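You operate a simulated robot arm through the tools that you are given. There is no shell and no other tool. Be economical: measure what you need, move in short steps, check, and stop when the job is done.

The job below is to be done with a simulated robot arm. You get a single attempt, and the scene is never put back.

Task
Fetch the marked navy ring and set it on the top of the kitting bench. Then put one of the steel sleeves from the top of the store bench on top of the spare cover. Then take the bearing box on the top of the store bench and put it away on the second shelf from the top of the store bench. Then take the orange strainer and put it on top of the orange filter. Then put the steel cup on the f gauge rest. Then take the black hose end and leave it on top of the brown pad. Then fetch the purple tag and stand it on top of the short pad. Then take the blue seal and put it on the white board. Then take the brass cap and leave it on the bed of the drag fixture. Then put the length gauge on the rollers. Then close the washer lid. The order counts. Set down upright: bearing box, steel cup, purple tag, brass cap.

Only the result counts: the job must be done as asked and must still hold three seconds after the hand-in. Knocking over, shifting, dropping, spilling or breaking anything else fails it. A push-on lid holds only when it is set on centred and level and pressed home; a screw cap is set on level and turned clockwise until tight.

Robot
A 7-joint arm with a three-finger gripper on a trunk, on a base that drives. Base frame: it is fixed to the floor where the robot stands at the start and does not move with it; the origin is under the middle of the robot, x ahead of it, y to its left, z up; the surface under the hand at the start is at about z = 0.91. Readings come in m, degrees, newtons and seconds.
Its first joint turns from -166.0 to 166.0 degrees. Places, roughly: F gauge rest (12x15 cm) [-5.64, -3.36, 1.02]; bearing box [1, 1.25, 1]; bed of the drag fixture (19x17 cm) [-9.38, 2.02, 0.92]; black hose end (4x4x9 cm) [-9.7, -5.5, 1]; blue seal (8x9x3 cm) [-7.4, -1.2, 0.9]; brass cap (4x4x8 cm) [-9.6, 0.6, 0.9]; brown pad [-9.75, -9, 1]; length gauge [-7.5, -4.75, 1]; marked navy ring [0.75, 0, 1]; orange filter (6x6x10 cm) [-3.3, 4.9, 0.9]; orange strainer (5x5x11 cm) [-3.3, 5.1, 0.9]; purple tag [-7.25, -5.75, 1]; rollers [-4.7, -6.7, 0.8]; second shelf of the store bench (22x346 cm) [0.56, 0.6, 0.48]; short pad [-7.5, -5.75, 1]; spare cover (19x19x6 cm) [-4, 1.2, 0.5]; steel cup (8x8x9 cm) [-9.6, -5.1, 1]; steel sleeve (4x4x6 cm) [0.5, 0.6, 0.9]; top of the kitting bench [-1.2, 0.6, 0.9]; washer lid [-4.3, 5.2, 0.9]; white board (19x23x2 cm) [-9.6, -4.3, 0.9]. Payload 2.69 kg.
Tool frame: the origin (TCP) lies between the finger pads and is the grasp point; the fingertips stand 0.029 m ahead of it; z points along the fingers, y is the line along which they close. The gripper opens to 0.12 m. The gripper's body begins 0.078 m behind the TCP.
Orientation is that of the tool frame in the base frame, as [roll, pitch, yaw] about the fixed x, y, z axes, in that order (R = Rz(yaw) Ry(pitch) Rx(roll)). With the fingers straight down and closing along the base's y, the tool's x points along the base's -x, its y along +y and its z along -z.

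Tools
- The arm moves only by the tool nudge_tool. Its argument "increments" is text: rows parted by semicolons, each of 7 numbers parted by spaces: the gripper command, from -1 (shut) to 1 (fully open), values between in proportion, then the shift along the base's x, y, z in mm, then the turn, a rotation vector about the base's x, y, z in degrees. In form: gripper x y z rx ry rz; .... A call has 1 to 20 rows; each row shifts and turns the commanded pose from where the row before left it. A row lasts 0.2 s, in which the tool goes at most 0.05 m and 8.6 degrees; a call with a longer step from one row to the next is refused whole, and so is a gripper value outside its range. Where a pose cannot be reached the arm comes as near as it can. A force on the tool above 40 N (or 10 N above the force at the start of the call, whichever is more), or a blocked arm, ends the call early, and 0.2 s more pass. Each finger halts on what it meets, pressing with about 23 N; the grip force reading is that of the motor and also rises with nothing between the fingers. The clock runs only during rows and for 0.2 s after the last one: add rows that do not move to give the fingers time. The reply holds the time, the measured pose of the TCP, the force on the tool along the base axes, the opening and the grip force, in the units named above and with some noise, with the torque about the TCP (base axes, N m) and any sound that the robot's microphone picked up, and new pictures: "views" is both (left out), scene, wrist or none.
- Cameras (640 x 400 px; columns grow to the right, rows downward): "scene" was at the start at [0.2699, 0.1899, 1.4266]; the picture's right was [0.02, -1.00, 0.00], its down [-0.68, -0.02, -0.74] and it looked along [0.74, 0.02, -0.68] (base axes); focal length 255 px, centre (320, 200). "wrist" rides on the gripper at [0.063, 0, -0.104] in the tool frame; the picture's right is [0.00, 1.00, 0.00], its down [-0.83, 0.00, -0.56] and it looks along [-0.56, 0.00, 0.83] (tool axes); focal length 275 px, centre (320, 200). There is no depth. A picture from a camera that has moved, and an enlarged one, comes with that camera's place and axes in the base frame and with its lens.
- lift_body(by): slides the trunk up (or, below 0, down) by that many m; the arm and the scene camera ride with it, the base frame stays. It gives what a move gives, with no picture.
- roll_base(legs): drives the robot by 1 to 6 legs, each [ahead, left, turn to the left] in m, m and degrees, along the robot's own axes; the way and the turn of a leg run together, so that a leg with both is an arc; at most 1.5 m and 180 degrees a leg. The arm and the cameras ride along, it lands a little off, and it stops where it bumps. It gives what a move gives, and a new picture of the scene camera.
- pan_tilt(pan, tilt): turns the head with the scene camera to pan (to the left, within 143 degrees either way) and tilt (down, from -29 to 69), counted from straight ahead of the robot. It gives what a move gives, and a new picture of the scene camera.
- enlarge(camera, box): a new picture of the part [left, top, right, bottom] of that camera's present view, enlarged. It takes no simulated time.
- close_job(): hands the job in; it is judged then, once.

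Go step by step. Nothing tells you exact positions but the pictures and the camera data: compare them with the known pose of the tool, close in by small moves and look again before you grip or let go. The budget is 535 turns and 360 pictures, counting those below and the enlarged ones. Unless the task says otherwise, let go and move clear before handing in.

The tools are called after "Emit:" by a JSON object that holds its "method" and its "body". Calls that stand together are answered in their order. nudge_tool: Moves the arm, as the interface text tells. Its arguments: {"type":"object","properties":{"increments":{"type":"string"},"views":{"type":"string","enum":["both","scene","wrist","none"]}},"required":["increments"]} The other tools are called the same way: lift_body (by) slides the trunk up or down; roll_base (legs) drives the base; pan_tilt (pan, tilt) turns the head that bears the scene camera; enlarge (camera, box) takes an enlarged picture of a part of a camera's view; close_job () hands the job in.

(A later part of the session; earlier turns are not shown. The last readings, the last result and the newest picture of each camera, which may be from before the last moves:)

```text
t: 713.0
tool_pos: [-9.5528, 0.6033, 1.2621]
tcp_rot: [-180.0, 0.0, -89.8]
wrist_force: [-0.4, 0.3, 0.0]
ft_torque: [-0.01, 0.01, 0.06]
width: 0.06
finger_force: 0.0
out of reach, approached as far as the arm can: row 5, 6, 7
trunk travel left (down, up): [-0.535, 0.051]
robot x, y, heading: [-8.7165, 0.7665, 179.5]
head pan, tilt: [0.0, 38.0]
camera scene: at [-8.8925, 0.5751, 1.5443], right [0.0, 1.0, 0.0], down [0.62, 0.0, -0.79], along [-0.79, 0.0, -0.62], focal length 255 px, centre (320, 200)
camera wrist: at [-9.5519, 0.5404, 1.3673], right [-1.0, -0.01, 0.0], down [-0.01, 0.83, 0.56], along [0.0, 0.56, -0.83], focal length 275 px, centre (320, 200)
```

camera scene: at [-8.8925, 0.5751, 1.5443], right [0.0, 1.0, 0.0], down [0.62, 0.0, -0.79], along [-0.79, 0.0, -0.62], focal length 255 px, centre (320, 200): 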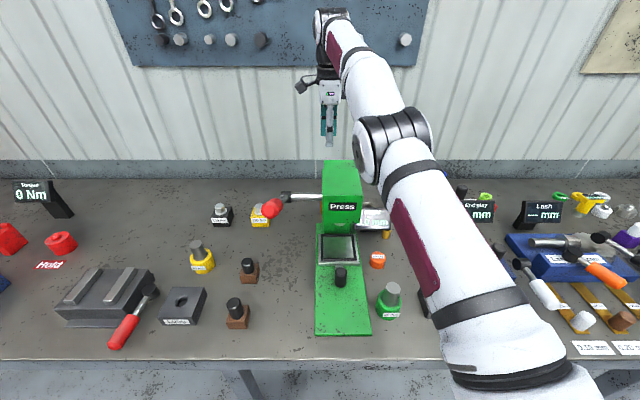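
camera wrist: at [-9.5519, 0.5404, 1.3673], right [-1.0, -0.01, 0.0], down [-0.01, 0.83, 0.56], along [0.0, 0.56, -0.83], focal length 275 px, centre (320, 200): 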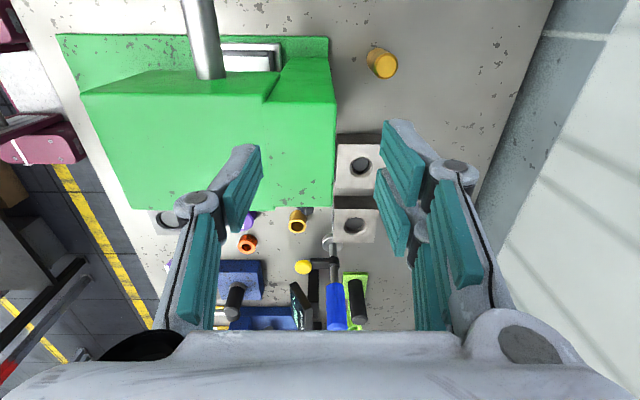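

The arm is at full stretch. I'll come in from the side instead: move to y≈0.42 behind the lever, lower there, and slide +y onto the cap.

Emit:
{"method": "nudge_tool", "body": {"increments": "0 0 -45 0 0 0 0;0 0 -45 0 0 0 0;0 0 -45 0 0 0 0;0 0 -40 0 0 0 0;0 0 0 0 0 0 0", "views": "none"}}

Emit:
{"method": "lift_body", "body": {"by": -0.07}}

Emit:
{"method": "nudge_tool", "body": {"increments": "0 -20 0 0 0 0 0;0 -20 0 0 0 0 0;0 -20 0 0 0 0 0;0 -20 0 -20 0 0 0;0 0 0 -30 0 0 0;0 0 0 0 0 0 0", "views": "both"}}

```text
t: 714.2
tool_pos: [-9.4984, 0.4446, 1.2443]
tcp_rot: [179.9, 0.2, -89.7]
wrist_force: [-0.2, 0.9, -0.3]
ft_torque: [0.02, -0.01, 0.0]
width: 0.06
finger_force: 0.0
out of reach, approached as far as the arm can: row 1, 2, 3, 4
trunk travel left (down, up): [-0.535, 0.051]
robot x, y, heading: [-8.715, 0.765, 179.9]
head pan, tilt: [0.0, 38.0]
```

```text
t: 715.3
tool_pos: [-9.565, 0.4451, 1.1758]
tcp_rot: [-179.9, 0.2, -89.8]
wrist_force: [0.8, -0.5, -0.8]
ft_torque: [0.0, -0.01, 0.0]
width: 0.0598
finger_force: 0.1
trunk travel left (down, up): [-0.465, 0.121]
robot x, y, heading: [-8.7193, 0.7631, 179.7]
head pan, tilt: [0.0, 38.0]
```

```text
t: 716.7
tool_pos: [-9.59, 0.4595, 1.1138]
tcp_rot: [-179.7, 0.2, -89.9]
wrist_force: [0.8, 0.8, -0.6]
ft_torque: [-0.01, -0.03, -0.02]
width: 0.0601
finger_force: 0.0
out of reach, approached as far as the arm can: row 1, 2, 3, 4, 5
trunk travel left (down, up): [-0.465, 0.121]
robot x, y, heading: [-8.7147, 0.7732, 179.7]
head pan, tilt: [0.0, 38.0]
camera scene: at [-8.9612, 0.5753, 1.4737], right [0.0, 1.0, 0.0], down [0.62, 0.0, -0.79], along [-0.79, 0.0, -0.62], focal length 255 px, centre (320, 200)
camera wrist: at [-9.5907, 0.395, 1.2186], right [-1.0, -0.01, 0.0], down [-0.01, 0.83, 0.56], along [0.0, 0.56, -0.83], focal length 275 px, centre (320, 200)
```

scene: 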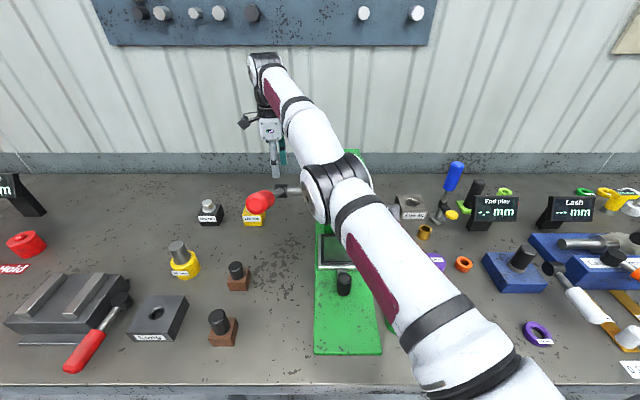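
wrist: 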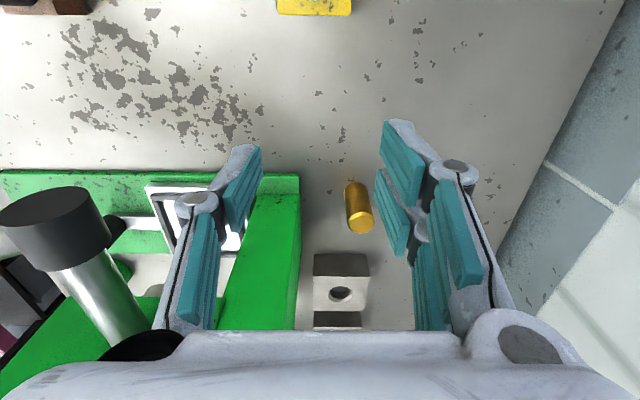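

Emit:
{"method": "roll_base", "body": {"legs": [[0.027, 0, 0]]}}

Emit:
{"method": "nudge_tool", "body": {"increments": "-0.1 0 5 -40 0 0 0;-0.1 0 5 -40 0 0 0;-0.1 -5 0 -40 0 0 0;-0.1 -5 0 -40 0 0 0;-0.1 0 0 0 0 0 0", "views": "wrist"}}

```text
t: 717.5
tool_pos: [-9.6173, 0.4592, 1.1148]
tcp_rot: [-179.7, 0.2, -89.8]
wrist_force: [0.5, -0.5, -1.0]
ft_torque: [-0.02, 0.02, -0.01]
width: 0.0599
finger_force: 0.0
trunk travel left (down, up): [-0.465, 0.121]
robot x, y, heading: [-8.7408, 0.7672, 179.6]
head pan, tilt: [0.0, 38.0]
camera scene: at [-8.9887, 0.5754, 1.4737], right [0.0, 1.0, 0.0], down [0.62, 0.0, -0.79], along [-0.79, 0.0, -0.62], focal length 255 px, centre (320, 200)
```

scene: 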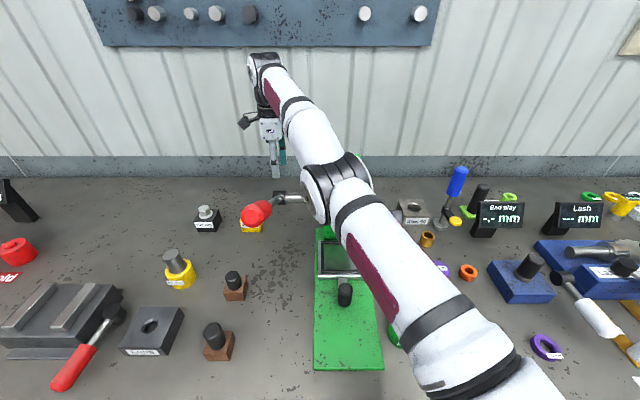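

```text
t: 718.9
tool_pos: [-9.6527, 0.4507, 1.0151]
tcp_rot: [175.8, -1.7, -89.4]
wrist_force: [-0.4, 0.2, -0.3]
ft_torque: [-0.01, -0.02, 0.0]
width: 0.054
finger_force: 0.0
out of reach, approached as far as the arm can: row 1, 2
trunk travel left (down, up): [-0.465, 0.121]
robot x, y, heading: [-8.7413, 0.7685, 179.7]
head pan, tilt: [0.0, 38.0]
stopped in row 5: the arm was blocked; the commanded pose is now the measured one
camera wrist: at [-9.6434, 0.3911, 1.1212], right [-1.0, -0.01, 0.07], down [0.03, 0.85, 0.53], along [-0.07, 0.53, -0.85], focal length 275 px, centre (320, 200)
```

wrist: 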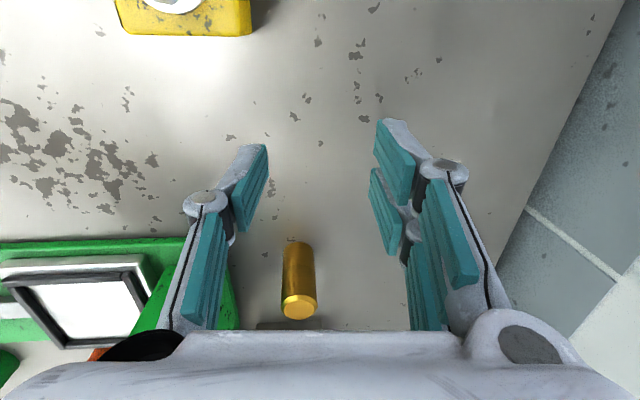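

The arm was blocked — perhaps an arm link touched the press. Rise back and inspect.

Emit:
{"method": "nudge_tool", "body": {"increments": "-0.1 0 0 20 0 0 0;-0.1 0 0 30 0 0 0;-0.1 0 0 30 0 0 0;-0.1 0 0 0 0 0 0", "views": "scene"}}

Emit:
{"method": "enlarge", "body": {"camera": "scene", "box": [180, 110, 440, 300]}}

```text
t: 719.9
tool_pos: [-9.6464, 0.4586, 1.0745]
tcp_rot: [176.9, -1.2, -89.7]
wrist_force: [0.8, 0.2, -0.4]
ft_torque: [0.03, -0.04, -0.02]
width: 0.0538
finger_force: 0.0
out of reach, approached as far as the arm can: row 2, 3
trunk travel left (down, up): [-0.465, 0.121]
robot x, y, heading: [-8.7446, 0.7621, 179.7]
head pan, tilt: [0.0, 38.0]
camera scene: at [-8.9889, 0.5751, 1.4736], right [0.0, 1.0, 0.0], down [0.62, 0.0, -0.79], along [-0.79, 0.0, -0.62], focal length 255 px, centre (320, 200)
```

scene: 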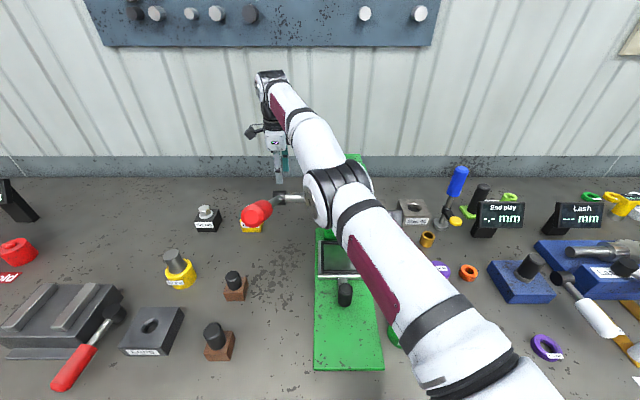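

```text
2.11 times, centred on (310, 205) of scene
camera zoom: at [-8.9889, 0.5751, 1.4736], right [0.0, 1.0, 0.0], down [0.62, 0.0, -0.79], along [-0.79, 0.0, -0.62], focal length 537 px, centre (341, 190)
```

zoom: 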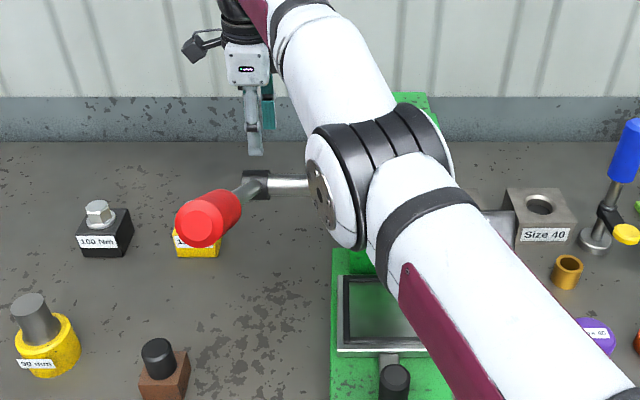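

Nothing was displaced; the elbow was resting near the press top because the arm was straight. Raising the trunk gives more bend and elbow height for this low target.

Emit:
{"method": "lift_body", "body": {"by": 0.12}}

Emit:
{"method": "nudge_tool", "body": {"increments": "-0.1 10 0 -20 0 0 0;-0.1 6 0 -20 0 0 0;-0.1 0 0 -20 0 0 0;-0.1 0 0 0 0 0 0", "views": "both"}}

```text
t: 721.4
tool_pos: [-9.5136, 0.4586, 1.1944]
tcp_rot: [177.0, -1.2, -89.7]
wrist_force: [-0.4, -0.6, -0.9]
ft_torque: [-0.02, -0.02, 0.01]
width: 0.0538
finger_force: 0.0
trunk travel left (down, up): [-0.585, 0.001]
robot x, y, heading: [-8.7418, 0.7687, 180.0]
head pan, tilt: [0.0, 38.0]
```

```text
t: 722.4
tool_pos: [-9.5168, 0.4496, 1.1399]
tcp_rot: [177.1, -1.2, -89.7]
wrist_force: [-0.5, -0.3, 0.1]
ft_torque: [0.01, -0.01, -0.01]
width: 0.0539
finger_force: 0.1
out of reach, approached as far as the arm can: row 1, 2, 3
trunk travel left (down, up): [-0.585, 0.001]
robot x, y, heading: [-8.743, 0.7675, 180.1]
head pan, tilt: [0.0, 38.0]
camera scene: at [-8.8561, 0.5747, 1.5934], right [0.0, 1.0, 0.0], down [0.62, 0.0, -0.79], along [-0.79, 0.0, -0.62], focal length 255 px, centre (320, 200)
camera wrist: at [-9.5107, 0.389, 1.2461], right [-1.0, -0.01, 0.05], down [0.02, 0.84, 0.54], along [-0.05, 0.54, -0.84], focal length 275 px, centre (320, 200)
```

scene: 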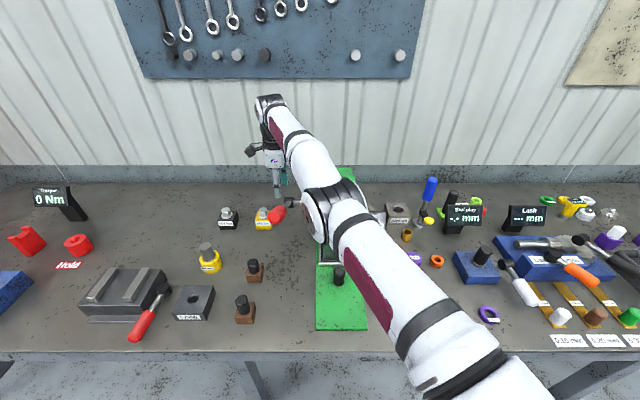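
wrist: 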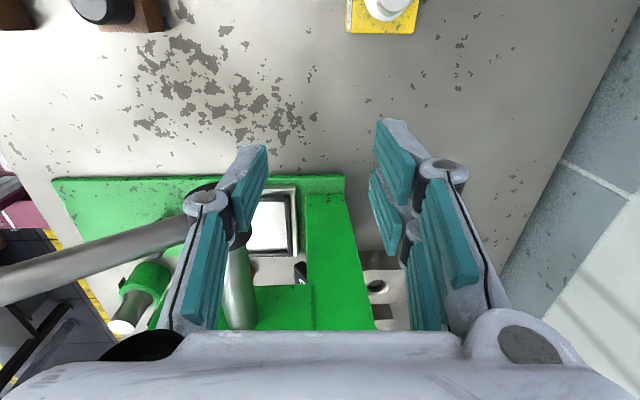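

Raising the trunk actually shifts the shoulder backward. I'll raise the hand clear of the lever, retract, return the trunk to normal, and re-approach with the base better aligned so the elbow stays high.

Emit:
{"method": "nudge_tool", "body": {"increments": "-0.1 0 0 30 0 0 0;-0.1 0 0 40 0 0 0;-0.1 0 0 40 0 0 0;-0.1 0 0 0 0 0 0", "views": "none"}}

```text
t: 723.4
tool_pos: [-9.5004, 0.458, 1.2457]
tcp_rot: [177.0, -1.3, -89.7]
wrist_force: [0.8, 0.0, -0.6]
ft_torque: [-0.02, 0.01, 0.0]
width: 0.054
finger_force: 0.0
out of reach, approached as far as the arm can: row 2, 3
trunk travel left (down, up): [-0.585, 0.001]
robot x, y, heading: [-8.7473, 0.7665, 180.1]
head pan, tilt: [0.0, 38.0]
```

Emit:
{"method": "nudge_tool", "body": {"increments": "-0.1 30 10 25 -3 1.2 0;-0.1 35 10 30 0 0 0;-0.1 35 10 30 0 0 0;-0.1 35 10 30 0 0 0;-0.1 30 10 30 0 0 0;-0.1 30 10 30 0 0 0;-0.1 0 0 0 0 0 0", "views": "none"}}

```text
t: 725.0
tool_pos: [-9.4109, 0.4689, 1.4621]
tcp_rot: [175.8, -4.4, -89.6]
wrist_force: [-0.5, 0.2, 0.1]
ft_torque: [-0.03, 0.05, 0.0]
width: 0.054
finger_force: 0.1
out of reach, approached as far as the arm can: row 1, 2, 3, 4, 5, 6
trunk travel left (down, up): [-0.585, 0.001]
robot x, y, heading: [-8.7418, 0.7679, 179.7]
head pan, tilt: [0.0, 38.0]
```

Emit:
{"method": "lift_body", "body": {"by": -0.17}}

Emit:
{"method": "nudge_tool", "body": {"increments": "-0.1 40 0 0 0 4.4 0;-0.1 40 0 0 4.2 0 0;-0.1 30 0 0 0 0 0;-0.1 0 0 0 0 0 0", "views": "scene"}}

```text
t: 726.9
tool_pos: [-9.5794, 0.4688, 1.2937]
tcp_rot: [175.8, -4.3, -89.6]
wrist_force: [-0.4, 0.6, -0.4]
ft_torque: [0.01, 0.02, 0.0]
width: 0.0541
finger_force: 0.1
trunk travel left (down, up): [-0.415, 0.171]
robot x, y, heading: [-8.745, 0.7683, 179.8]
head pan, tilt: [0.0, 38.0]
```

```text
t: 727.9
tool_pos: [-9.5238, 0.4479, 1.3222]
tcp_rot: [171.4, 0.0, -89.1]
wrist_force: [0.0, -0.2, -0.3]
ft_torque: [-0.02, -0.04, -0.03]
width: 0.0542
finger_force: 0.0
out of reach, approached as far as the arm can: row 1, 2
trunk travel left (down, up): [-0.415, 0.171]
robot x, y, heading: [-8.744, 0.7686, 179.9]
head pan, tilt: [0.0, 38.0]
camera scene: at [-9.0265, 0.5752, 1.4233], right [0.0, 1.0, 0.0], down [0.62, 0.0, -0.79], along [-0.79, 0.0, -0.62], focal length 255 px, centre (320, 200)
```

scene: 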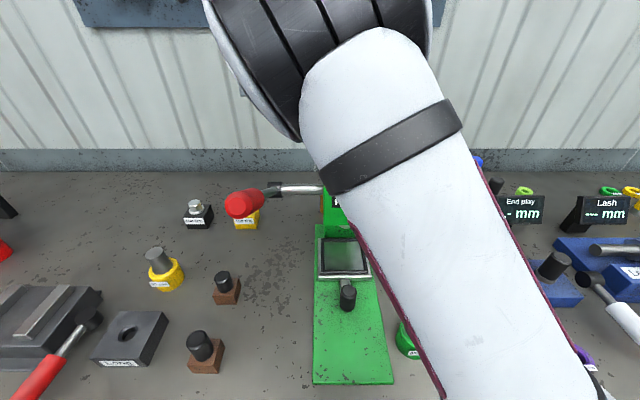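

Trunk is back to normal. Fix the tool's tilt, shift the base slightly, and go directly above the cap.

Emit:
{"method": "roll_base", "body": {"legs": [[0, 0.06, 0]]}}

Emit:
{"method": "nudge_tool", "body": {"increments": "-0.1 0 20 0 -4.3 0 0;-0.1 0 30 -10 -4.3 0 -0.5;-0.1 0 40 -10 0 0 0;-0.1 -10 40 -10 0 0 0;-0.1 -10 40 -10 0 0 0;-0.1 -20 25 0 0 0 0;-0.1 0 0 0 0 0 0", "views": "both"}}

```text
t: 728.9
tool_pos: [-9.5236, 0.387, 1.3215]
tcp_rot: [171.4, 0.0, -89.3]
wrist_force: [-0.4, 0.5, 0.4]
ft_torque: [0.01, -0.02, 0.02]
width: 0.054
finger_force: 0.0
trunk travel left (down, up): [-0.415, 0.171]
robot x, y, heading: [-8.7444, 0.7056, 179.8]
head pan, tilt: [0.0, 38.0]
camera scene: at [-9.0267, 0.5135, 1.4234], right [0.0, 1.0, 0.0], down [0.62, 0.0, -0.79], along [-0.79, 0.0, -0.62], focal length 255 px, centre (320, 200)
```

scene: 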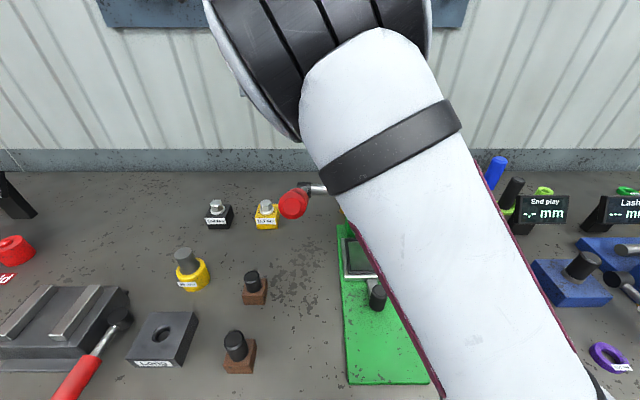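

```text
t: 730.5
tool_pos: [-9.5614, 0.5836, 1.2801]
tcp_rot: [171.3, -8.7, -89.8]
wrist_force: [-0.8, -0.5, -1.3]
ft_torque: [-0.01, -0.03, -0.03]
width: 0.0542
finger_force: 0.1
trunk travel left (down, up): [-0.415, 0.171]
robot x, y, heading: [-8.7427, 0.7055, 179.7]
head pan, tilt: [0.0, 38.0]
camera scene: at [-9.0267, 0.5136, 1.4234], right [0.0, 1.0, 0.0], down [0.62, 0.0, -0.79], along [-0.79, 0.0, -0.62], focal length 255 px, centre (320, 200)
camera wrist: at [-9.5461, 0.5367, 1.3928], right [-0.99, 0.01, 0.15], down [0.08, 0.9, 0.42], along [-0.13, 0.43, -0.9], focal length 275 px, centre (320, 200)
```

scene: 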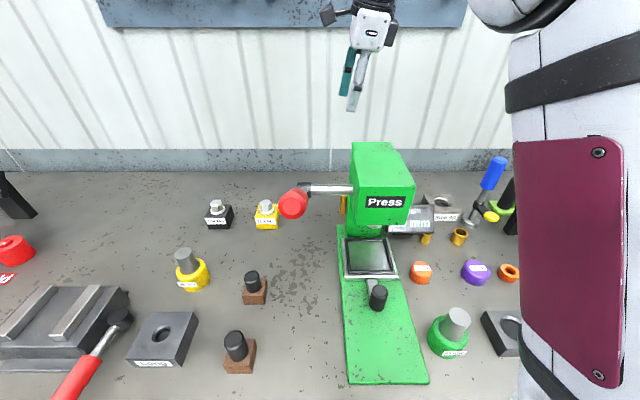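
wrist: 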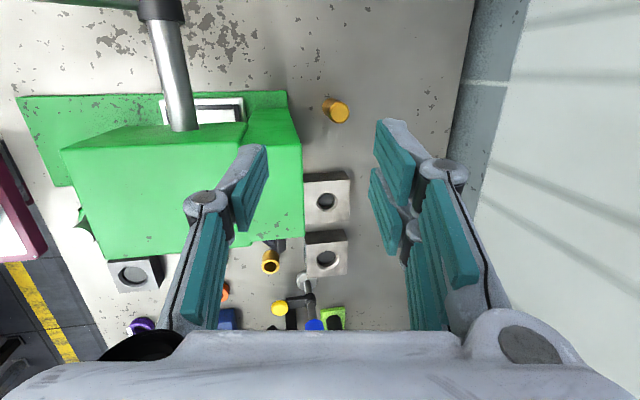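

Emit:
{"method": "nudge_tool", "body": {"increments": "-0.1 -10 2 0 4.4 -4.4 0;-0.1 -20 2 0 4.4 -4.4 0;-0.1 -20 2 0 0 0 0;-0.1 -23 2 0 0 0 0;-0.1 0 0 0 0 0 0", "views": "wrist"}}

```text
t: 731.7
tool_pos: [-9.6243, 0.59, 1.2811]
tcp_rot: [-180.0, 0.2, -90.6]
wrist_force: [0.9, -0.2, -0.2]
ft_torque: [0.02, 0.04, -0.03]
width: 0.054
finger_force: 0.0
out of reach, approached as far as the arm can: row 4
trunk travel left (down, up): [-0.415, 0.171]
robot x, y, heading: [-8.7412, 0.7014, 179.7]
head pan, tilt: [0.0, 38.0]
camera wrist: at [-9.6249, 0.5268, 1.387], right [-1.0, 0.0, 0.0], down [0.0, 0.83, 0.56], along [0.0, 0.56, -0.83], focal length 275 px, centre (320, 200)
```

wrist: 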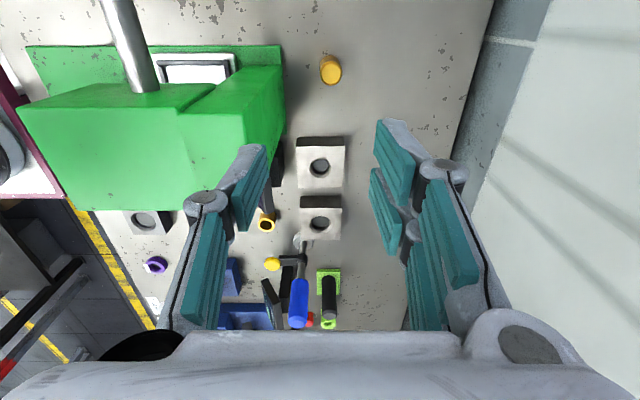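

Emit:
{"method": "enlarge", "body": {"camera": "wrist", "box": [10, 20, 370, 220]}}

```text
1.78 times, centred on (190, 120) of wrist
camera zoom: at [-9.6249, 0.5268, 1.387], right [-1.0, 0.0, 0.0], down [0.0, 0.83, 0.56], along [0.0, 0.56, -0.83], focal length 489 px, centre (551, 342)
```

zoom: 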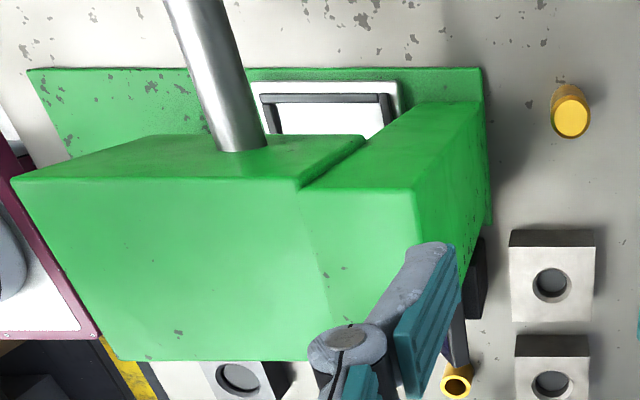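

The press's rear face is at x≈-9.565; the palm will have ~1 cm clearance. Lower carefully in stages at x≈-9.64.

Emit:
{"method": "nudge_tool", "body": {"increments": "-0.2 -5 0 -30 0 0 0.4;-0.2 -5 0 -30 0 0 0;-0.2 -4 0 -30 0 0 0;-0.2 -4 2 -30 0 0 0;-0.2 0 0 0 0 0 0", "views": "both"}}

```text
t: 732.9
tool_pos: [-9.6443, 0.5915, 1.1604]
tcp_rot: [-179.8, 0.1, -90.1]
wrist_force: [-0.5, 0.4, -0.5]
ft_torque: [-0.01, 0.02, 0.01]
width: 0.0481
finger_force: 0.0
trunk travel left (down, up): [-0.415, 0.171]
robot x, y, heading: [-8.7414, 0.7044, 179.9]
head pan, tilt: [0.0, 38.0]
camera scene: at [-9.0267, 0.5136, 1.4234], right [0.0, 1.0, 0.0], down [0.62, 0.0, -0.79], along [-0.79, 0.0, -0.62], focal length 255 px, centre (320, 200)
camera wrist: at [-9.6441, 0.5278, 1.266], right [-1.0, 0.0, 0.0], down [0.0, 0.83, 0.56], along [0.0, 0.56, -0.83], focal length 275 px, centre (320, 200)
```

scene: 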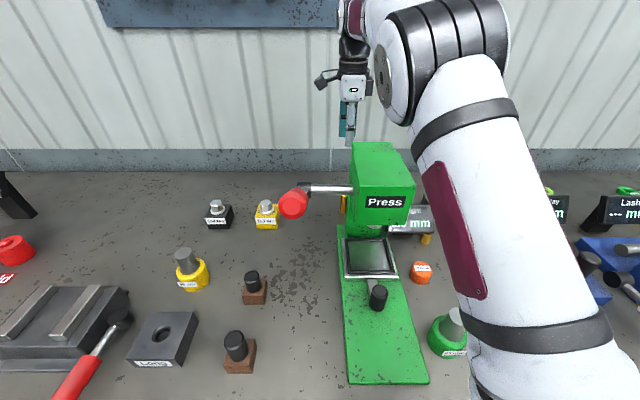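
wrist: 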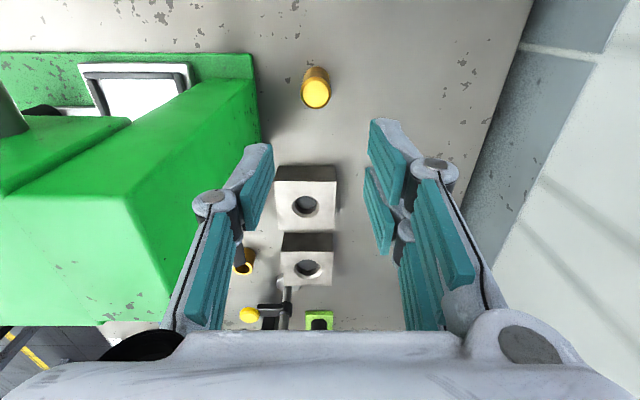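

Emit:
{"method": "nudge_tool", "body": {"increments": "-0.2 2 2 -30 0 0 0;-0.2 0 0 -30 0 0 0;-0.2 0 0 -30 0 0 0;-0.2 0 0 -25 0 0 0;-0.2 0 0 0 0 0 0", "views": "both"}}

```text
t: 734.1
tool_pos: [-9.642, 0.592, 1.042]
tcp_rot: [-179.9, 0.2, -90.1]
wrist_force: [0.5, -0.3, -0.3]
ft_torque: [0.0, 0.01, 0.03]
width: 0.0478
finger_force: 0.0
trunk travel left (down, up): [-0.415, 0.171]
robot x, y, heading: [-8.7435, 0.7037, 179.9]
head pan, tilt: [0.0, 38.0]
camera scene: at [-9.0267, 0.5136, 1.4234], right [0.0, 1.0, 0.0], down [0.62, 0.0, -0.79], along [-0.79, 0.0, -0.62], focal length 255 px, centre (320, 200)
camera wrist: at [-9.642, 0.5292, 1.1481], right [-1.0, 0.0, 0.0], down [0.0, 0.83, 0.56], along [0.0, 0.56, -0.83], focal length 275 px, centre (320, 200)
```

scene: 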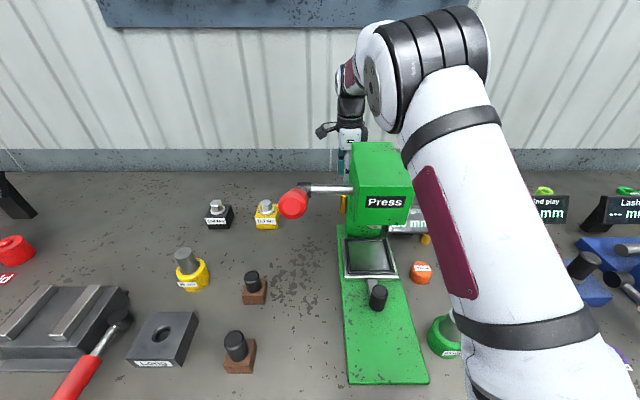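
wrist: 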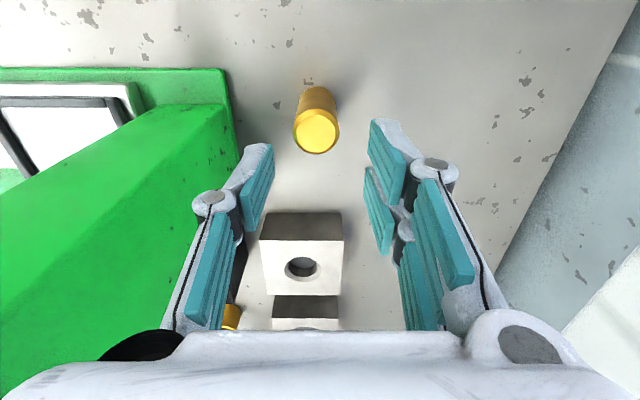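

Emit:
{"method": "nudge_tool", "body": {"increments": "-0.2 1 3 -30 0 0 0;-0.2 0 0 -30 0 0 0;-0.2 0 0 -30 0 0 0;-0.2 0 0 0 0 0 0", "views": "wrist"}}

```text
t: 735.1
tool_pos: [-9.6425, 0.5949, 0.9534]
tcp_rot: [-179.9, 0.2, -90.0]
wrist_force: [-0.1, 0.2, -0.4]
ft_torque: [0.02, -0.01, 0.02]
width: 0.0477
finger_force: 0.1
trunk travel left (down, up): [-0.415, 0.171]
robot x, y, heading: [-8.7408, 0.7026, 179.5]
head pan, tilt: [0.0, 38.0]
camera wrist: at [-9.6421, 0.5316, 1.0584], right [-1.0, 0.0, 0.0], down [0.0, 0.83, 0.56], along [0.0, 0.56, -0.83], focal length 275 px, centre (320, 200)
```

wrist: 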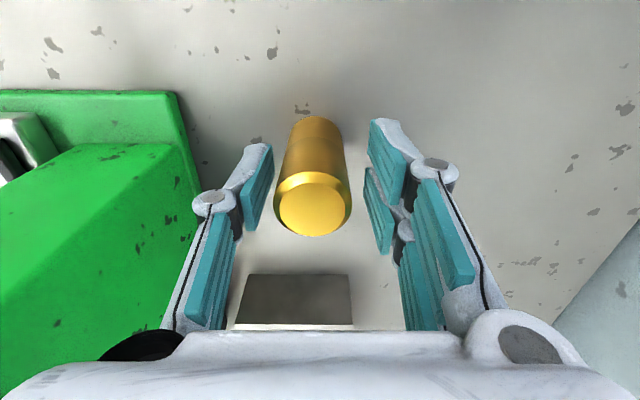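

Close on the cap and lift straight up.

Emit:
{"method": "nudge_tool", "body": {"increments": "-0.4 2 0 0 0 0 0;-1 0 0 0 0 0 0;-1 0 0 0 0 0 0;-1 0 0 0 0 0 0", "views": "none"}}

Emit:
{"method": "nudge_tool", "body": {"increments": "-1 0 0 25 0 0 0;-1 0 0 40 0 0 0;-1 0 0 45 0 0 0;-1 0 0 45 0 0 0;-1 0 0 45 0 0 0;-1 3 0 45 0 0 0;-1 6 0 45 0 0 0;-1 10 0 30 0 0 0;-1 0 0 0 0 0 0", "views": "wrist"}}

```text
t: 736.1
tool_pos: [-9.6382, 0.5944, 0.9557]
tcp_rot: [-179.9, 0.1, -90.1]
wrist_force: [0.1, 1.0, 0.0]
ft_torque: [0.02, -0.06, 0.02]
width: 0.0304
finger_force: 23.0
trunk travel left (down, up): [-0.415, 0.171]
robot x, y, heading: [-8.7471, 0.7014, 180.2]
head pan, tilt: [0.0, 38.0]
```

```text
t: 738.1
tool_pos: [-9.6207, 0.5974, 1.2761]
tcp_rot: [-179.7, 0.2, -90.0]
wrist_force: [-0.5, -0.3, -0.8]
ft_torque: [0.0, 0.04, -0.01]
width: 0.0305
finger_force: 22.9
trunk travel left (down, up): [-0.415, 0.171]
robot x, y, heading: [-8.7416, 0.7063, 179.6]
head pan, tilt: [0.0, 38.0]
camera wrist: at [-9.6206, 0.5339, 1.3805], right [-1.0, 0.0, 0.0], down [0.0, 0.83, 0.56], along [0.0, 0.56, -0.83], focal length 275 px, centre (320, 200)
```

wrist: 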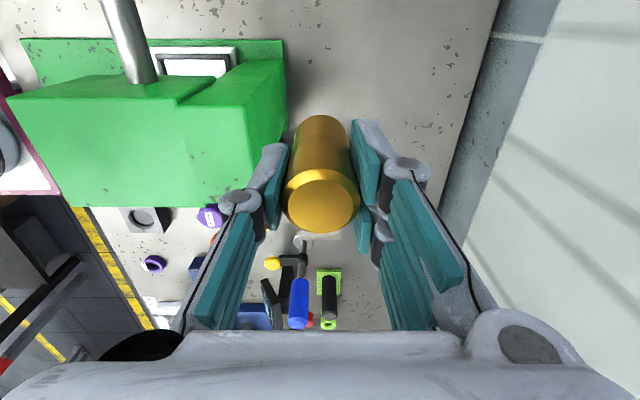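

Cap held. Retract over the press and back the base out, then rotate the gripper back.

Emit:
{"method": "nudge_tool", "body": {"increments": "-1 30 0 20 0 0 0;-1 40 5 15 0 0 0;-1 45 5 0 0 0 0;-1 45 5 0 0 0 0;-1 40 5 0 0 0 0;-1 0 0 0 0 0 0", "views": "none"}}

Emit:
{"method": "roll_base", "body": {"legs": [[-0.3, 0, 0], [0, -1.3, 0]]}}

```text
t: 739.5
tool_pos: [-9.4197, 0.6175, 1.3107]
tcp_rot: [-179.9, 0.2, -90.1]
wrist_force: [0.3, -0.4, -0.1]
ft_torque: [0.01, 0.01, -0.02]
width: 0.0301
finger_force: 23.2
trunk travel left (down, up): [-0.415, 0.171]
robot x, y, heading: [-8.7419, 0.7053, 179.6]
head pan, tilt: [0.0, 38.0]
```

```text
t: 747.8
tool_pos: [-9.0935, 1.9545, 1.3116]
tcp_rot: [-179.9, 0.2, -92.0]
wrist_force: [0.1, -0.4, -1.0]
ft_torque: [0.03, -0.01, 0.0]
width: 0.0301
finger_force: 22.5
trunk travel left (down, up): [-0.415, 0.171]
robot x, y, heading: [-8.4151, 2.0212, 177.5]
head pan, tilt: [0.0, 38.0]
camera scene: at [-8.7045, 1.8379, 1.4234], right [0.04, 1.0, 0.0], down [0.62, -0.02, -0.79], along [-0.79, 0.03, -0.62], focal length 255 px, centre (320, 200)
```

scene: 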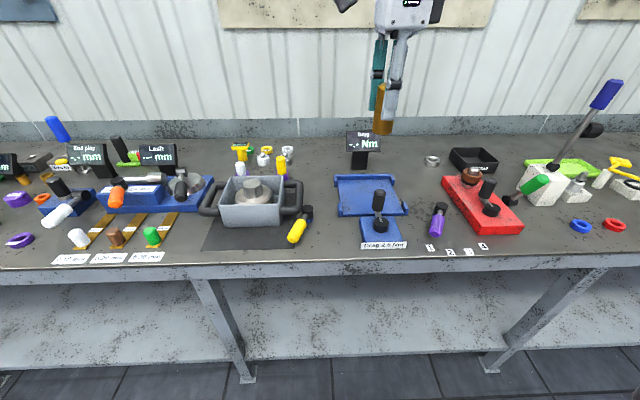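

The drag fixture is the blue one ("Drag 2.0 Nm") ahead. Zoom in.

Emit:
{"method": "enlarge", "body": {"camera": "scene", "box": [300, 120, 440, 260]}}

```text
2.86 times, centred on (370, 190) of scene
camera zoom: at [-8.7045, 1.8379, 1.4234], right [0.04, 1.0, 0.0], down [0.62, -0.02, -0.79], along [-0.79, 0.03, -0.62], focal length 728 px, centre (177, 229)
```

zoom: 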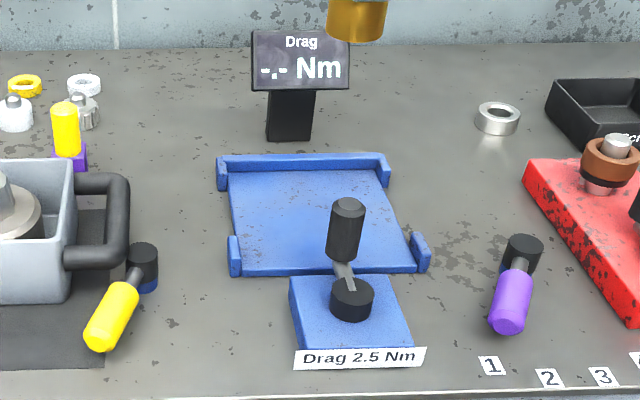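

Bed centre ≈ (-9.36, 2.02). Square up, move in 0.2 m and position the cap over the bed.

Emit:
{"method": "roll_base", "body": {"legs": [[0, -0.08, 2.5], [0.2, 0, 0]]}}

Emit:
{"method": "enlarge", "body": {"camera": "scene", "box": [260, 130, 400, 270]}}

```text
t: 750.0
tool_pos: [-9.2922, 2.0026, 1.3104]
tcp_rot: [-179.9, 0.2, -89.5]
wrist_force: [0.2, 0.5, -2.0]
ft_torque: [-0.01, 0.02, 0.0]
width: 0.0302
finger_force: 22.6
trunk travel left (down, up): [-0.415, 0.171]
robot x, y, heading: [-8.6203, 2.0951, -179.5]
head pan, tilt: [0.0, 38.0]
camera scene: at [-8.8996, 1.9024, 1.4235], right [-0.01, 1.0, 0.0], down [0.62, 0.0, -0.79], along [-0.79, -0.01, -0.62], focal length 255 px, centre (320, 200)
```

scene: 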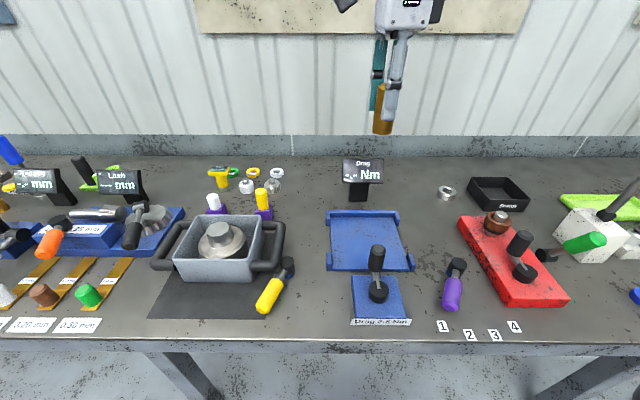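

```text
2.86 times, centred on (330, 200) of scene
camera zoom: at [-8.8996, 1.9024, 1.4235], right [-0.01, 1.0, 0.0], down [0.62, 0.0, -0.79], along [-0.79, -0.01, -0.62], focal length 728 px, centre (291, 200)
```

zoom: 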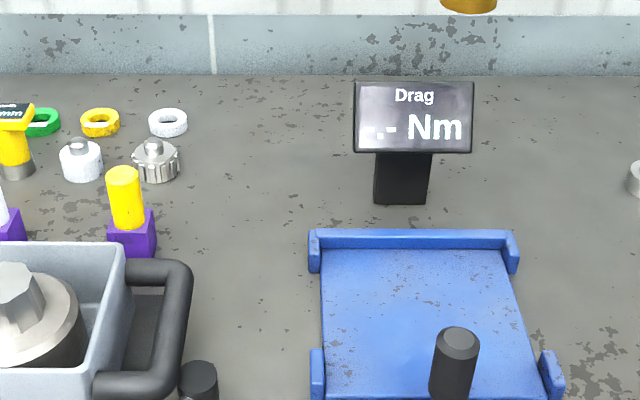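

Emit:
{"method": "nudge_tool", "body": {"increments": "-1 -28 6 -35 0 0 -0.5;-1 -28 6 -35 0 0 0;-1 -27 5 -35 0 0 0;-1 0 0 -48 0 0 0;-1 0 0 -48 0 0 0;-1 0 0 -48 0 0 0;-1 0 0 -40 0 0 0;-1 0 0 0 0 0 0", "views": "both"}}

```text
t: 751.8
tool_pos: [-9.3744, 2.0151, 1.0229]
tcp_rot: [-179.9, 0.1, -90.0]
wrist_force: [0.2, 0.5, -1.8]
ft_torque: [0.03, 0.01, 0.02]
width: 0.0302
finger_force: 23.3
trunk travel left (down, up): [-0.415, 0.171]
robot x, y, heading: [-8.6198, 2.0982, -179.8]
head pan, tilt: [0.0, 38.0]
camera scene: at [-8.8996, 1.9024, 1.4235], right [-0.01, 1.0, 0.0], down [0.62, 0.0, -0.79], along [-0.79, -0.01, -0.62], focal length 255 px, centre (320, 200)
camera wrist: at [-9.3737, 1.9523, 1.1282], right [-1.0, 0.0, 0.0], down [-0.01, 0.83, 0.56], along [0.0, 0.56, -0.83], focal length 275 px, centre (320, 200)
```

scene: 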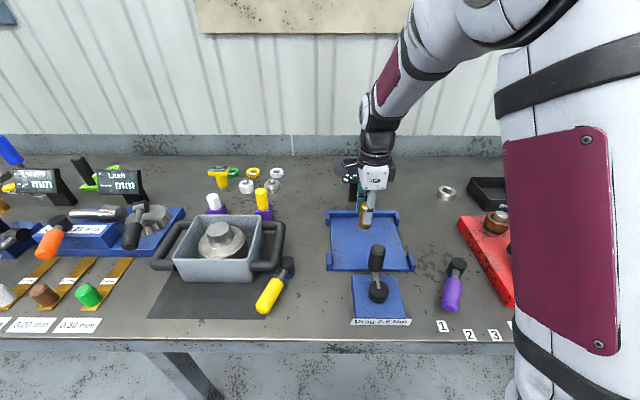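
wrist: 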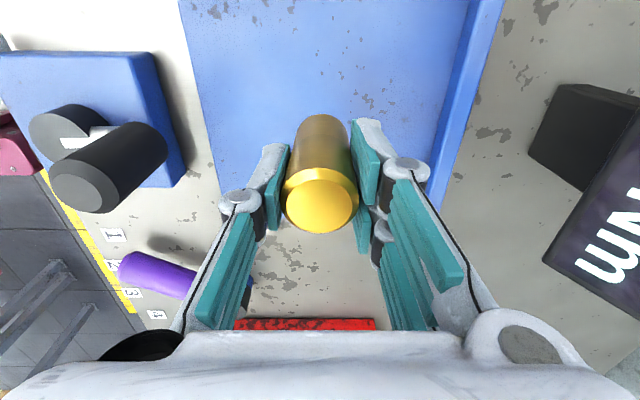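

Emit:
{"method": "nudge_tool", "body": {"increments": "-1 -3 -3 -20 0 0 0;-1 0 0 -15 0 0 0;-1 0 0 -5 0 0 0;-1 0 0 -3 0 0 0;-1 0 0 -2 0 0 0;-1 0 0 0 0 0 0", "views": "none"}}

```text
t: 753.2
tool_pos: [-9.378, 2.0162, 0.9773]
tcp_rot: [-180.0, 0.2, -90.1]
wrist_force: [0.0, 0.3, -0.6]
ft_torque: [0.01, -0.04, 0.0]
width: 0.0302
finger_force: 22.8
trunk travel left (down, up): [-0.415, 0.171]
robot x, y, heading: [-8.6198, 2.0986, -179.4]
head pan, tilt: [0.0, 38.0]
```

Emit:
{"method": "nudge_tool", "body": {"increments": "-1 0 0 -2 0 0 0;-1 0 0 -2 0 0 0;-1 0 0 -2 0 0 0;-1 0 0 0 0 0 0", "views": "none"}}

```text
t: 754.2
tool_pos: [-9.3801, 2.0156, 0.9717]
tcp_rot: [-179.8, 0.3, -90.0]
wrist_force: [0.0, 0.3, -0.3]
ft_torque: [-0.05, -0.02, -0.01]
width: 0.0302
finger_force: 22.9
trunk travel left (down, up): [-0.415, 0.171]
robot x, y, heading: [-8.6195, 2.0949, -179.6]
head pan, tilt: [0.0, 38.0]
```

Emit:
{"method": "nudge_tool", "body": {"increments": "-1 0 0 -2 0 0 0;-1 0 0 -2 0 0 0;-1 0 0 -2 0 0 0;-1 0 0 0 0 0 0", "views": "none"}}

```text
t: 755.2
tool_pos: [-9.3793, 2.0153, 0.9668]
tcp_rot: [179.9, 0.3, -90.1]
wrist_force: [-6.8, 2.3, 18.3]
ft_torque: [0.0, 0.12, 0.0]
width: 0.0302
finger_force: 22.6
trunk travel left (down, up): [-0.415, 0.171]
robot x, y, heading: [-8.6183, 2.0969, -179.6]
head pan, tilt: [0.0, 38.0]
```

Contact. Ease, release slowly and rise.

Emit:
{"method": "nudge_tool", "body": {"increments": "-1 0 0 1 0 0 0;-1 0 0 0 0 0 0;-0.4 0 0 0 0 0 0;-0.2 0 0 0 0 0 0;0 0 0 0 0 0 0;0 0 0 0 0 0 0;0 0 0 20 0 0 0;0 0 0 45 0 0 0;0 0 0 48 0 0 0;0 0 0 48 0 0 0;0 0 0 48 0 0 0;0 0 0 0 0 0 0", "views": "wrist"}}

Emit:
{"method": "enlarge", "body": {"camera": "scene", "box": [290, 150, 450, 320]}}

```text
t: 757.8
tool_pos: [-9.3802, 2.0175, 1.1733]
tcp_rot: [-179.8, 0.2, -90.0]
wrist_force: [0.4, -0.6, 0.3]
ft_torque: [-0.04, -0.04, 0.0]
width: 0.0601
finger_force: 0.0
trunk travel left (down, up): [-0.415, 0.171]
robot x, y, heading: [-8.6192, 2.0926, -179.6]
head pan, tilt: [0.0, 38.0]
camera wrist: at [-9.3799, 1.9547, 1.2788], right [-1.0, 0.0, 0.0], down [-0.01, 0.83, 0.56], along [0.0, 0.56, -0.83], focal length 275 px, centre (320, 200)
```

wrist: 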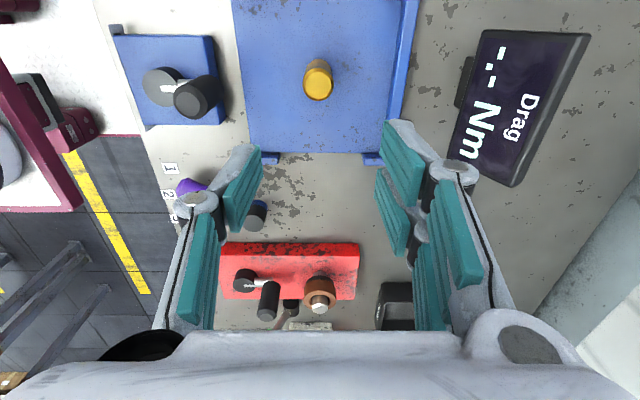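

```text
2.35 times, centred on (370, 235) of scene
camera zoom: at [-8.8997, 1.9023, 1.4234], right [-0.01, 1.0, 0.0], down [0.62, 0.0, -0.79], along [-0.79, -0.01, -0.62], focal length 600 px, centre (202, 118)
```

zoom: 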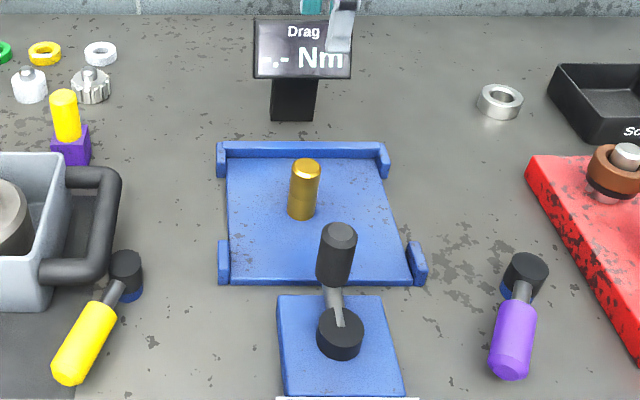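

The brass cap stands on the bed. Next the length gauge on the white table near (-7.5, -4.75): rotate the gripper back, retract, and drive south.

Emit:
{"method": "nudge_tool", "body": {"increments": "0 30 0 15 0 0 8.2;0 30 0 15 0 0 8.2;0 30 0 0 0 0 8.2;0 0 0 0 0 0 8.2;0 0 0 0 0 0 8.2;0 0 0 0 0 0 8.2;0 0 0 0 0 0 8.2;0 0 0 0 0 0 8.2;0 0 0 0 0 0 8.2;0 0 0 0 0 0 8.2;0 0 0 0 0 0 8;0 0 0 0 0 0 0", "views": "none"}}

Emit:
{"method": "roll_base", "body": {"legs": [[-0.12, 0, -0.4], [0, 1.35, 0], [0, 1.35, 0], [0, 1.35, 0], [0, 1.3, 0]]}}

```text
t: 760.4
tool_pos: [-9.2876, 2.0151, 1.2056]
tcp_rot: [-179.9, 0.2, 0.0]
wrist_force: [-0.5, 0.1, -0.4]
ft_torque: [0.02, 0.02, 0.0]
width: 0.0599
finger_force: 0.1
trunk travel left (down, up): [-0.415, 0.171]
robot x, y, heading: [-8.6187, 2.0929, -179.4]
head pan, tilt: [0.0, 38.0]
```

```text
t: 786.8
tool_pos: [-9.0166, -3.3613, 1.2046]
tcp_rot: [-179.8, 0.1, 4.4]
wrist_force: [0.4, -0.3, 0.1]
ft_torque: [0.02, 0.01, 0.02]
width: 0.0602
finger_force: 0.1
trunk travel left (down, up): [-0.415, 0.171]
robot x, y, heading: [-8.3524, -3.2275, -175.2]
head pan, tilt: [0.0, 38.0]
camera scene: at [-8.6198, -3.4438, 1.4234], right [-0.08, 1.0, 0.0], down [0.61, 0.05, -0.79], along [-0.79, -0.07, -0.62], focal length 255 px, centre (320, 200)
```

scene: 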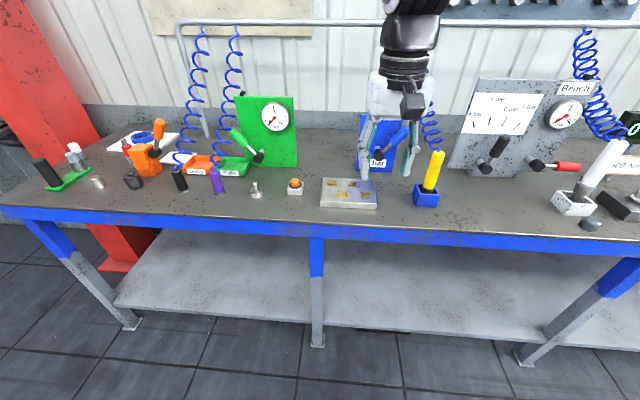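

Emit:
{"method": "roll_base", "body": {"legs": [[0, 0.08, -4.8], [-0.95, 0, 0], [-0.95, 0, 0], [0, 0.75, 0], [0, 0.75, 0]]}}

```text
t: 804.4
tool_pos: [-7.1464, -4.897, 1.204]
tcp_rot: [-179.9, 0.2, -1.4]
wrist_force: [-0.3, 0.4, 1.4]
ft_torque: [-0.01, 0.04, 0.0]
width: 0.0601
finger_force: 0.1
trunk travel left (down, up): [-0.415, 0.171]
robot x, y, heading: [-6.4758, -4.8337, 178.9]
head pan, tilt: [0.0, 38.0]
camera scene: at [-6.7604, -5.0213, 1.4234], right [0.02, 1.0, 0.0], down [0.62, -0.01, -0.79], along [-0.79, 0.02, -0.62], focal length 255 px, centre (320, 200)
```

scene: 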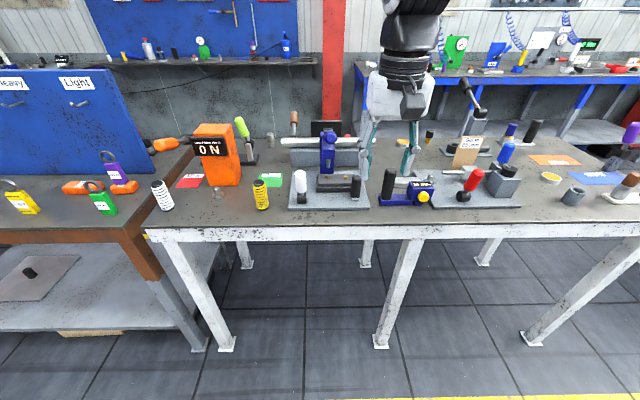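

Emit:
{"method": "enlarge", "body": {"camera": "scene", "box": [270, 100, 470, 220]}}

```text
3.20 times, centred on (370, 160) of scene
camera zoom: at [-6.7604, -5.0213, 1.4234], right [0.02, 1.0, 0.0], down [0.62, -0.01, -0.79], along [-0.79, 0.02, -0.62], focal length 816 px, centre (160, 328)
```

zoom: 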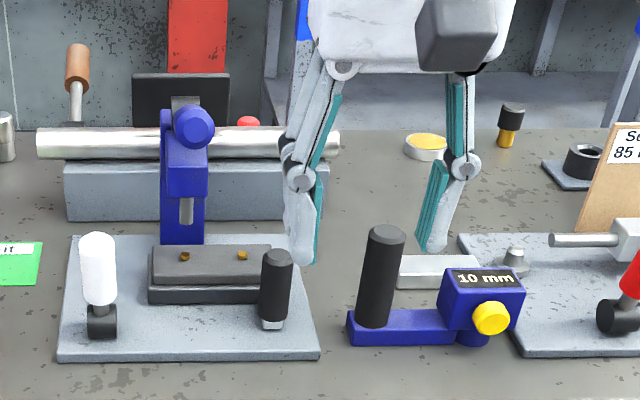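

Emit:
{"method": "nudge_tool", "body": {"increments": "0 0 -45 10 0 0 0;0 0 -45 10 0 0 0;0 0 -45 10 0 0 0;0 0 0 0 0 0 0", "views": "none"}}

Emit:
{"method": "roll_base", "body": {"legs": [[0.2, -0.1, 1]]}}

Emit:
{"method": "enlarge", "body": {"camera": "scene", "box": [290, 110, 470, 250]}}

```text
t: 805.4
tool_pos: [-7.1458, -5.0329, 1.2351]
tcp_rot: [-179.9, 0.2, -1.4]
wrist_force: [-0.2, -0.6, 0.7]
ft_torque: [0.01, 0.02, -0.01]
width: 0.0603
finger_force: 0.0
trunk travel left (down, up): [-0.415, 0.171]
robot x, y, heading: [-6.4738, -4.8335, 179.1]
head pan, tilt: [0.0, 38.0]
```

```text
t: 807.1
tool_pos: [-7.3435, -4.9385, 1.2351]
tcp_rot: [-179.9, 0.2, -0.6]
wrist_force: [0.4, -0.2, -0.3]
ft_torque: [0.03, 0.01, 0.01]
width: 0.0599
finger_force: 0.0
trunk travel left (down, up): [-0.415, 0.171]
robot x, y, heading: [-6.675, -4.7297, 179.8]
head pan, tilt: [0.0, 38.0]
camera scene: at [-6.9575, -4.9222, 1.4235], right [0.0, 1.0, 0.0], down [0.62, 0.0, -0.79], along [-0.79, 0.0, -0.62], focal length 255 px, centre (320, 200)
```

scene: 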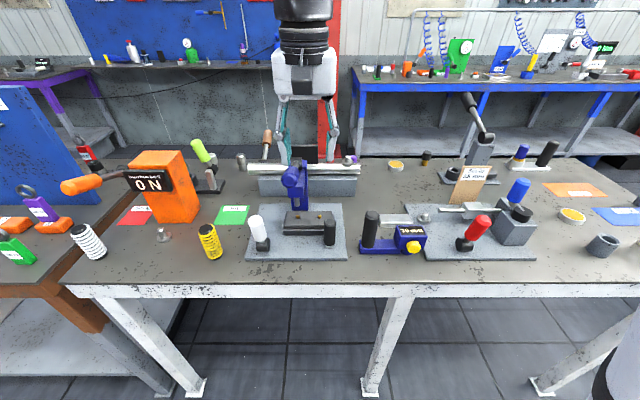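

```text
2.86 times, centred on (380, 180) of scene
camera zoom: at [-6.9575, -4.9222, 1.4235], right [0.0, 1.0, 0.0], down [0.62, 0.0, -0.79], along [-0.79, 0.0, -0.62], focal length 728 px, centre (149, 257)
```

zoom: 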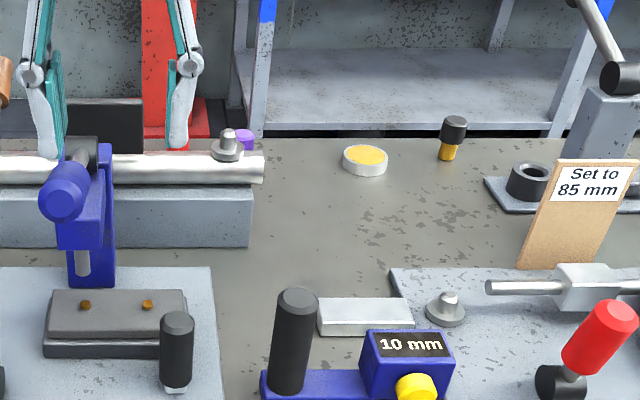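

Emit:
{"method": "nudge_tool", "body": {"increments": "0 0 45 0 0 0 0;0 0 45 0 0 0 0;0 0 45 0 0 0 0;0 0 0 0 0 0 0", "views": "wrist"}}

Emit:
{"method": "enlarge", "body": {"camera": "wrist", "box": [200, 0, 440, 150]}}

```text
t: 808.1
tool_pos: [-7.3443, -4.8026, 1.2368]
tcp_rot: [-179.8, 0.2, -0.6]
wrist_force: [-0.7, -0.3, -0.6]
ft_torque: [0.0, -0.01, 0.01]
width: 0.0601
finger_force: 0.1
trunk travel left (down, up): [-0.415, 0.171]
robot x, y, heading: [-6.6727, -4.7313, 179.9]
head pan, tilt: [0.0, 38.0]
camera wrist: at [-7.2809, -4.8028, 1.3419], right [-0.01, -1.0, 0.0], down [-0.83, 0.0, 0.56], along [-0.56, 0.01, -0.83], focal length 275 px, centre (320, 200)
```

wrist: 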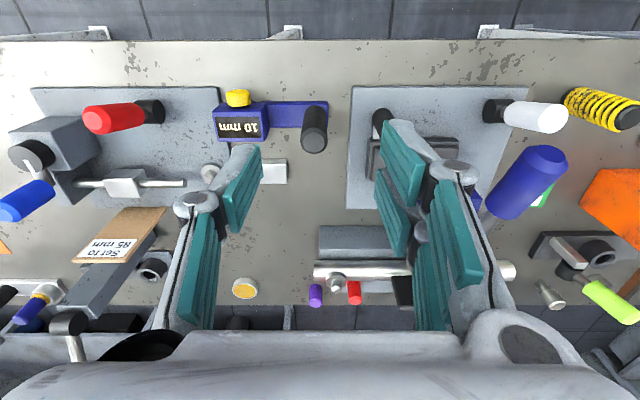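

```text
2.67 times, centred on (320, 75) of wrist
camera zoom: at [-7.2809, -4.8028, 1.3419], right [-0.01, -1.0, 0.0], down [-0.83, 0.0, 0.56], along [-0.56, 0.01, -0.83], focal length 734 px, centre (320, 533)
```

zoom: 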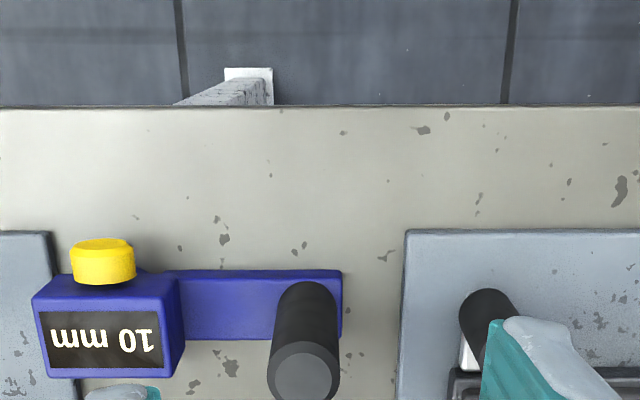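

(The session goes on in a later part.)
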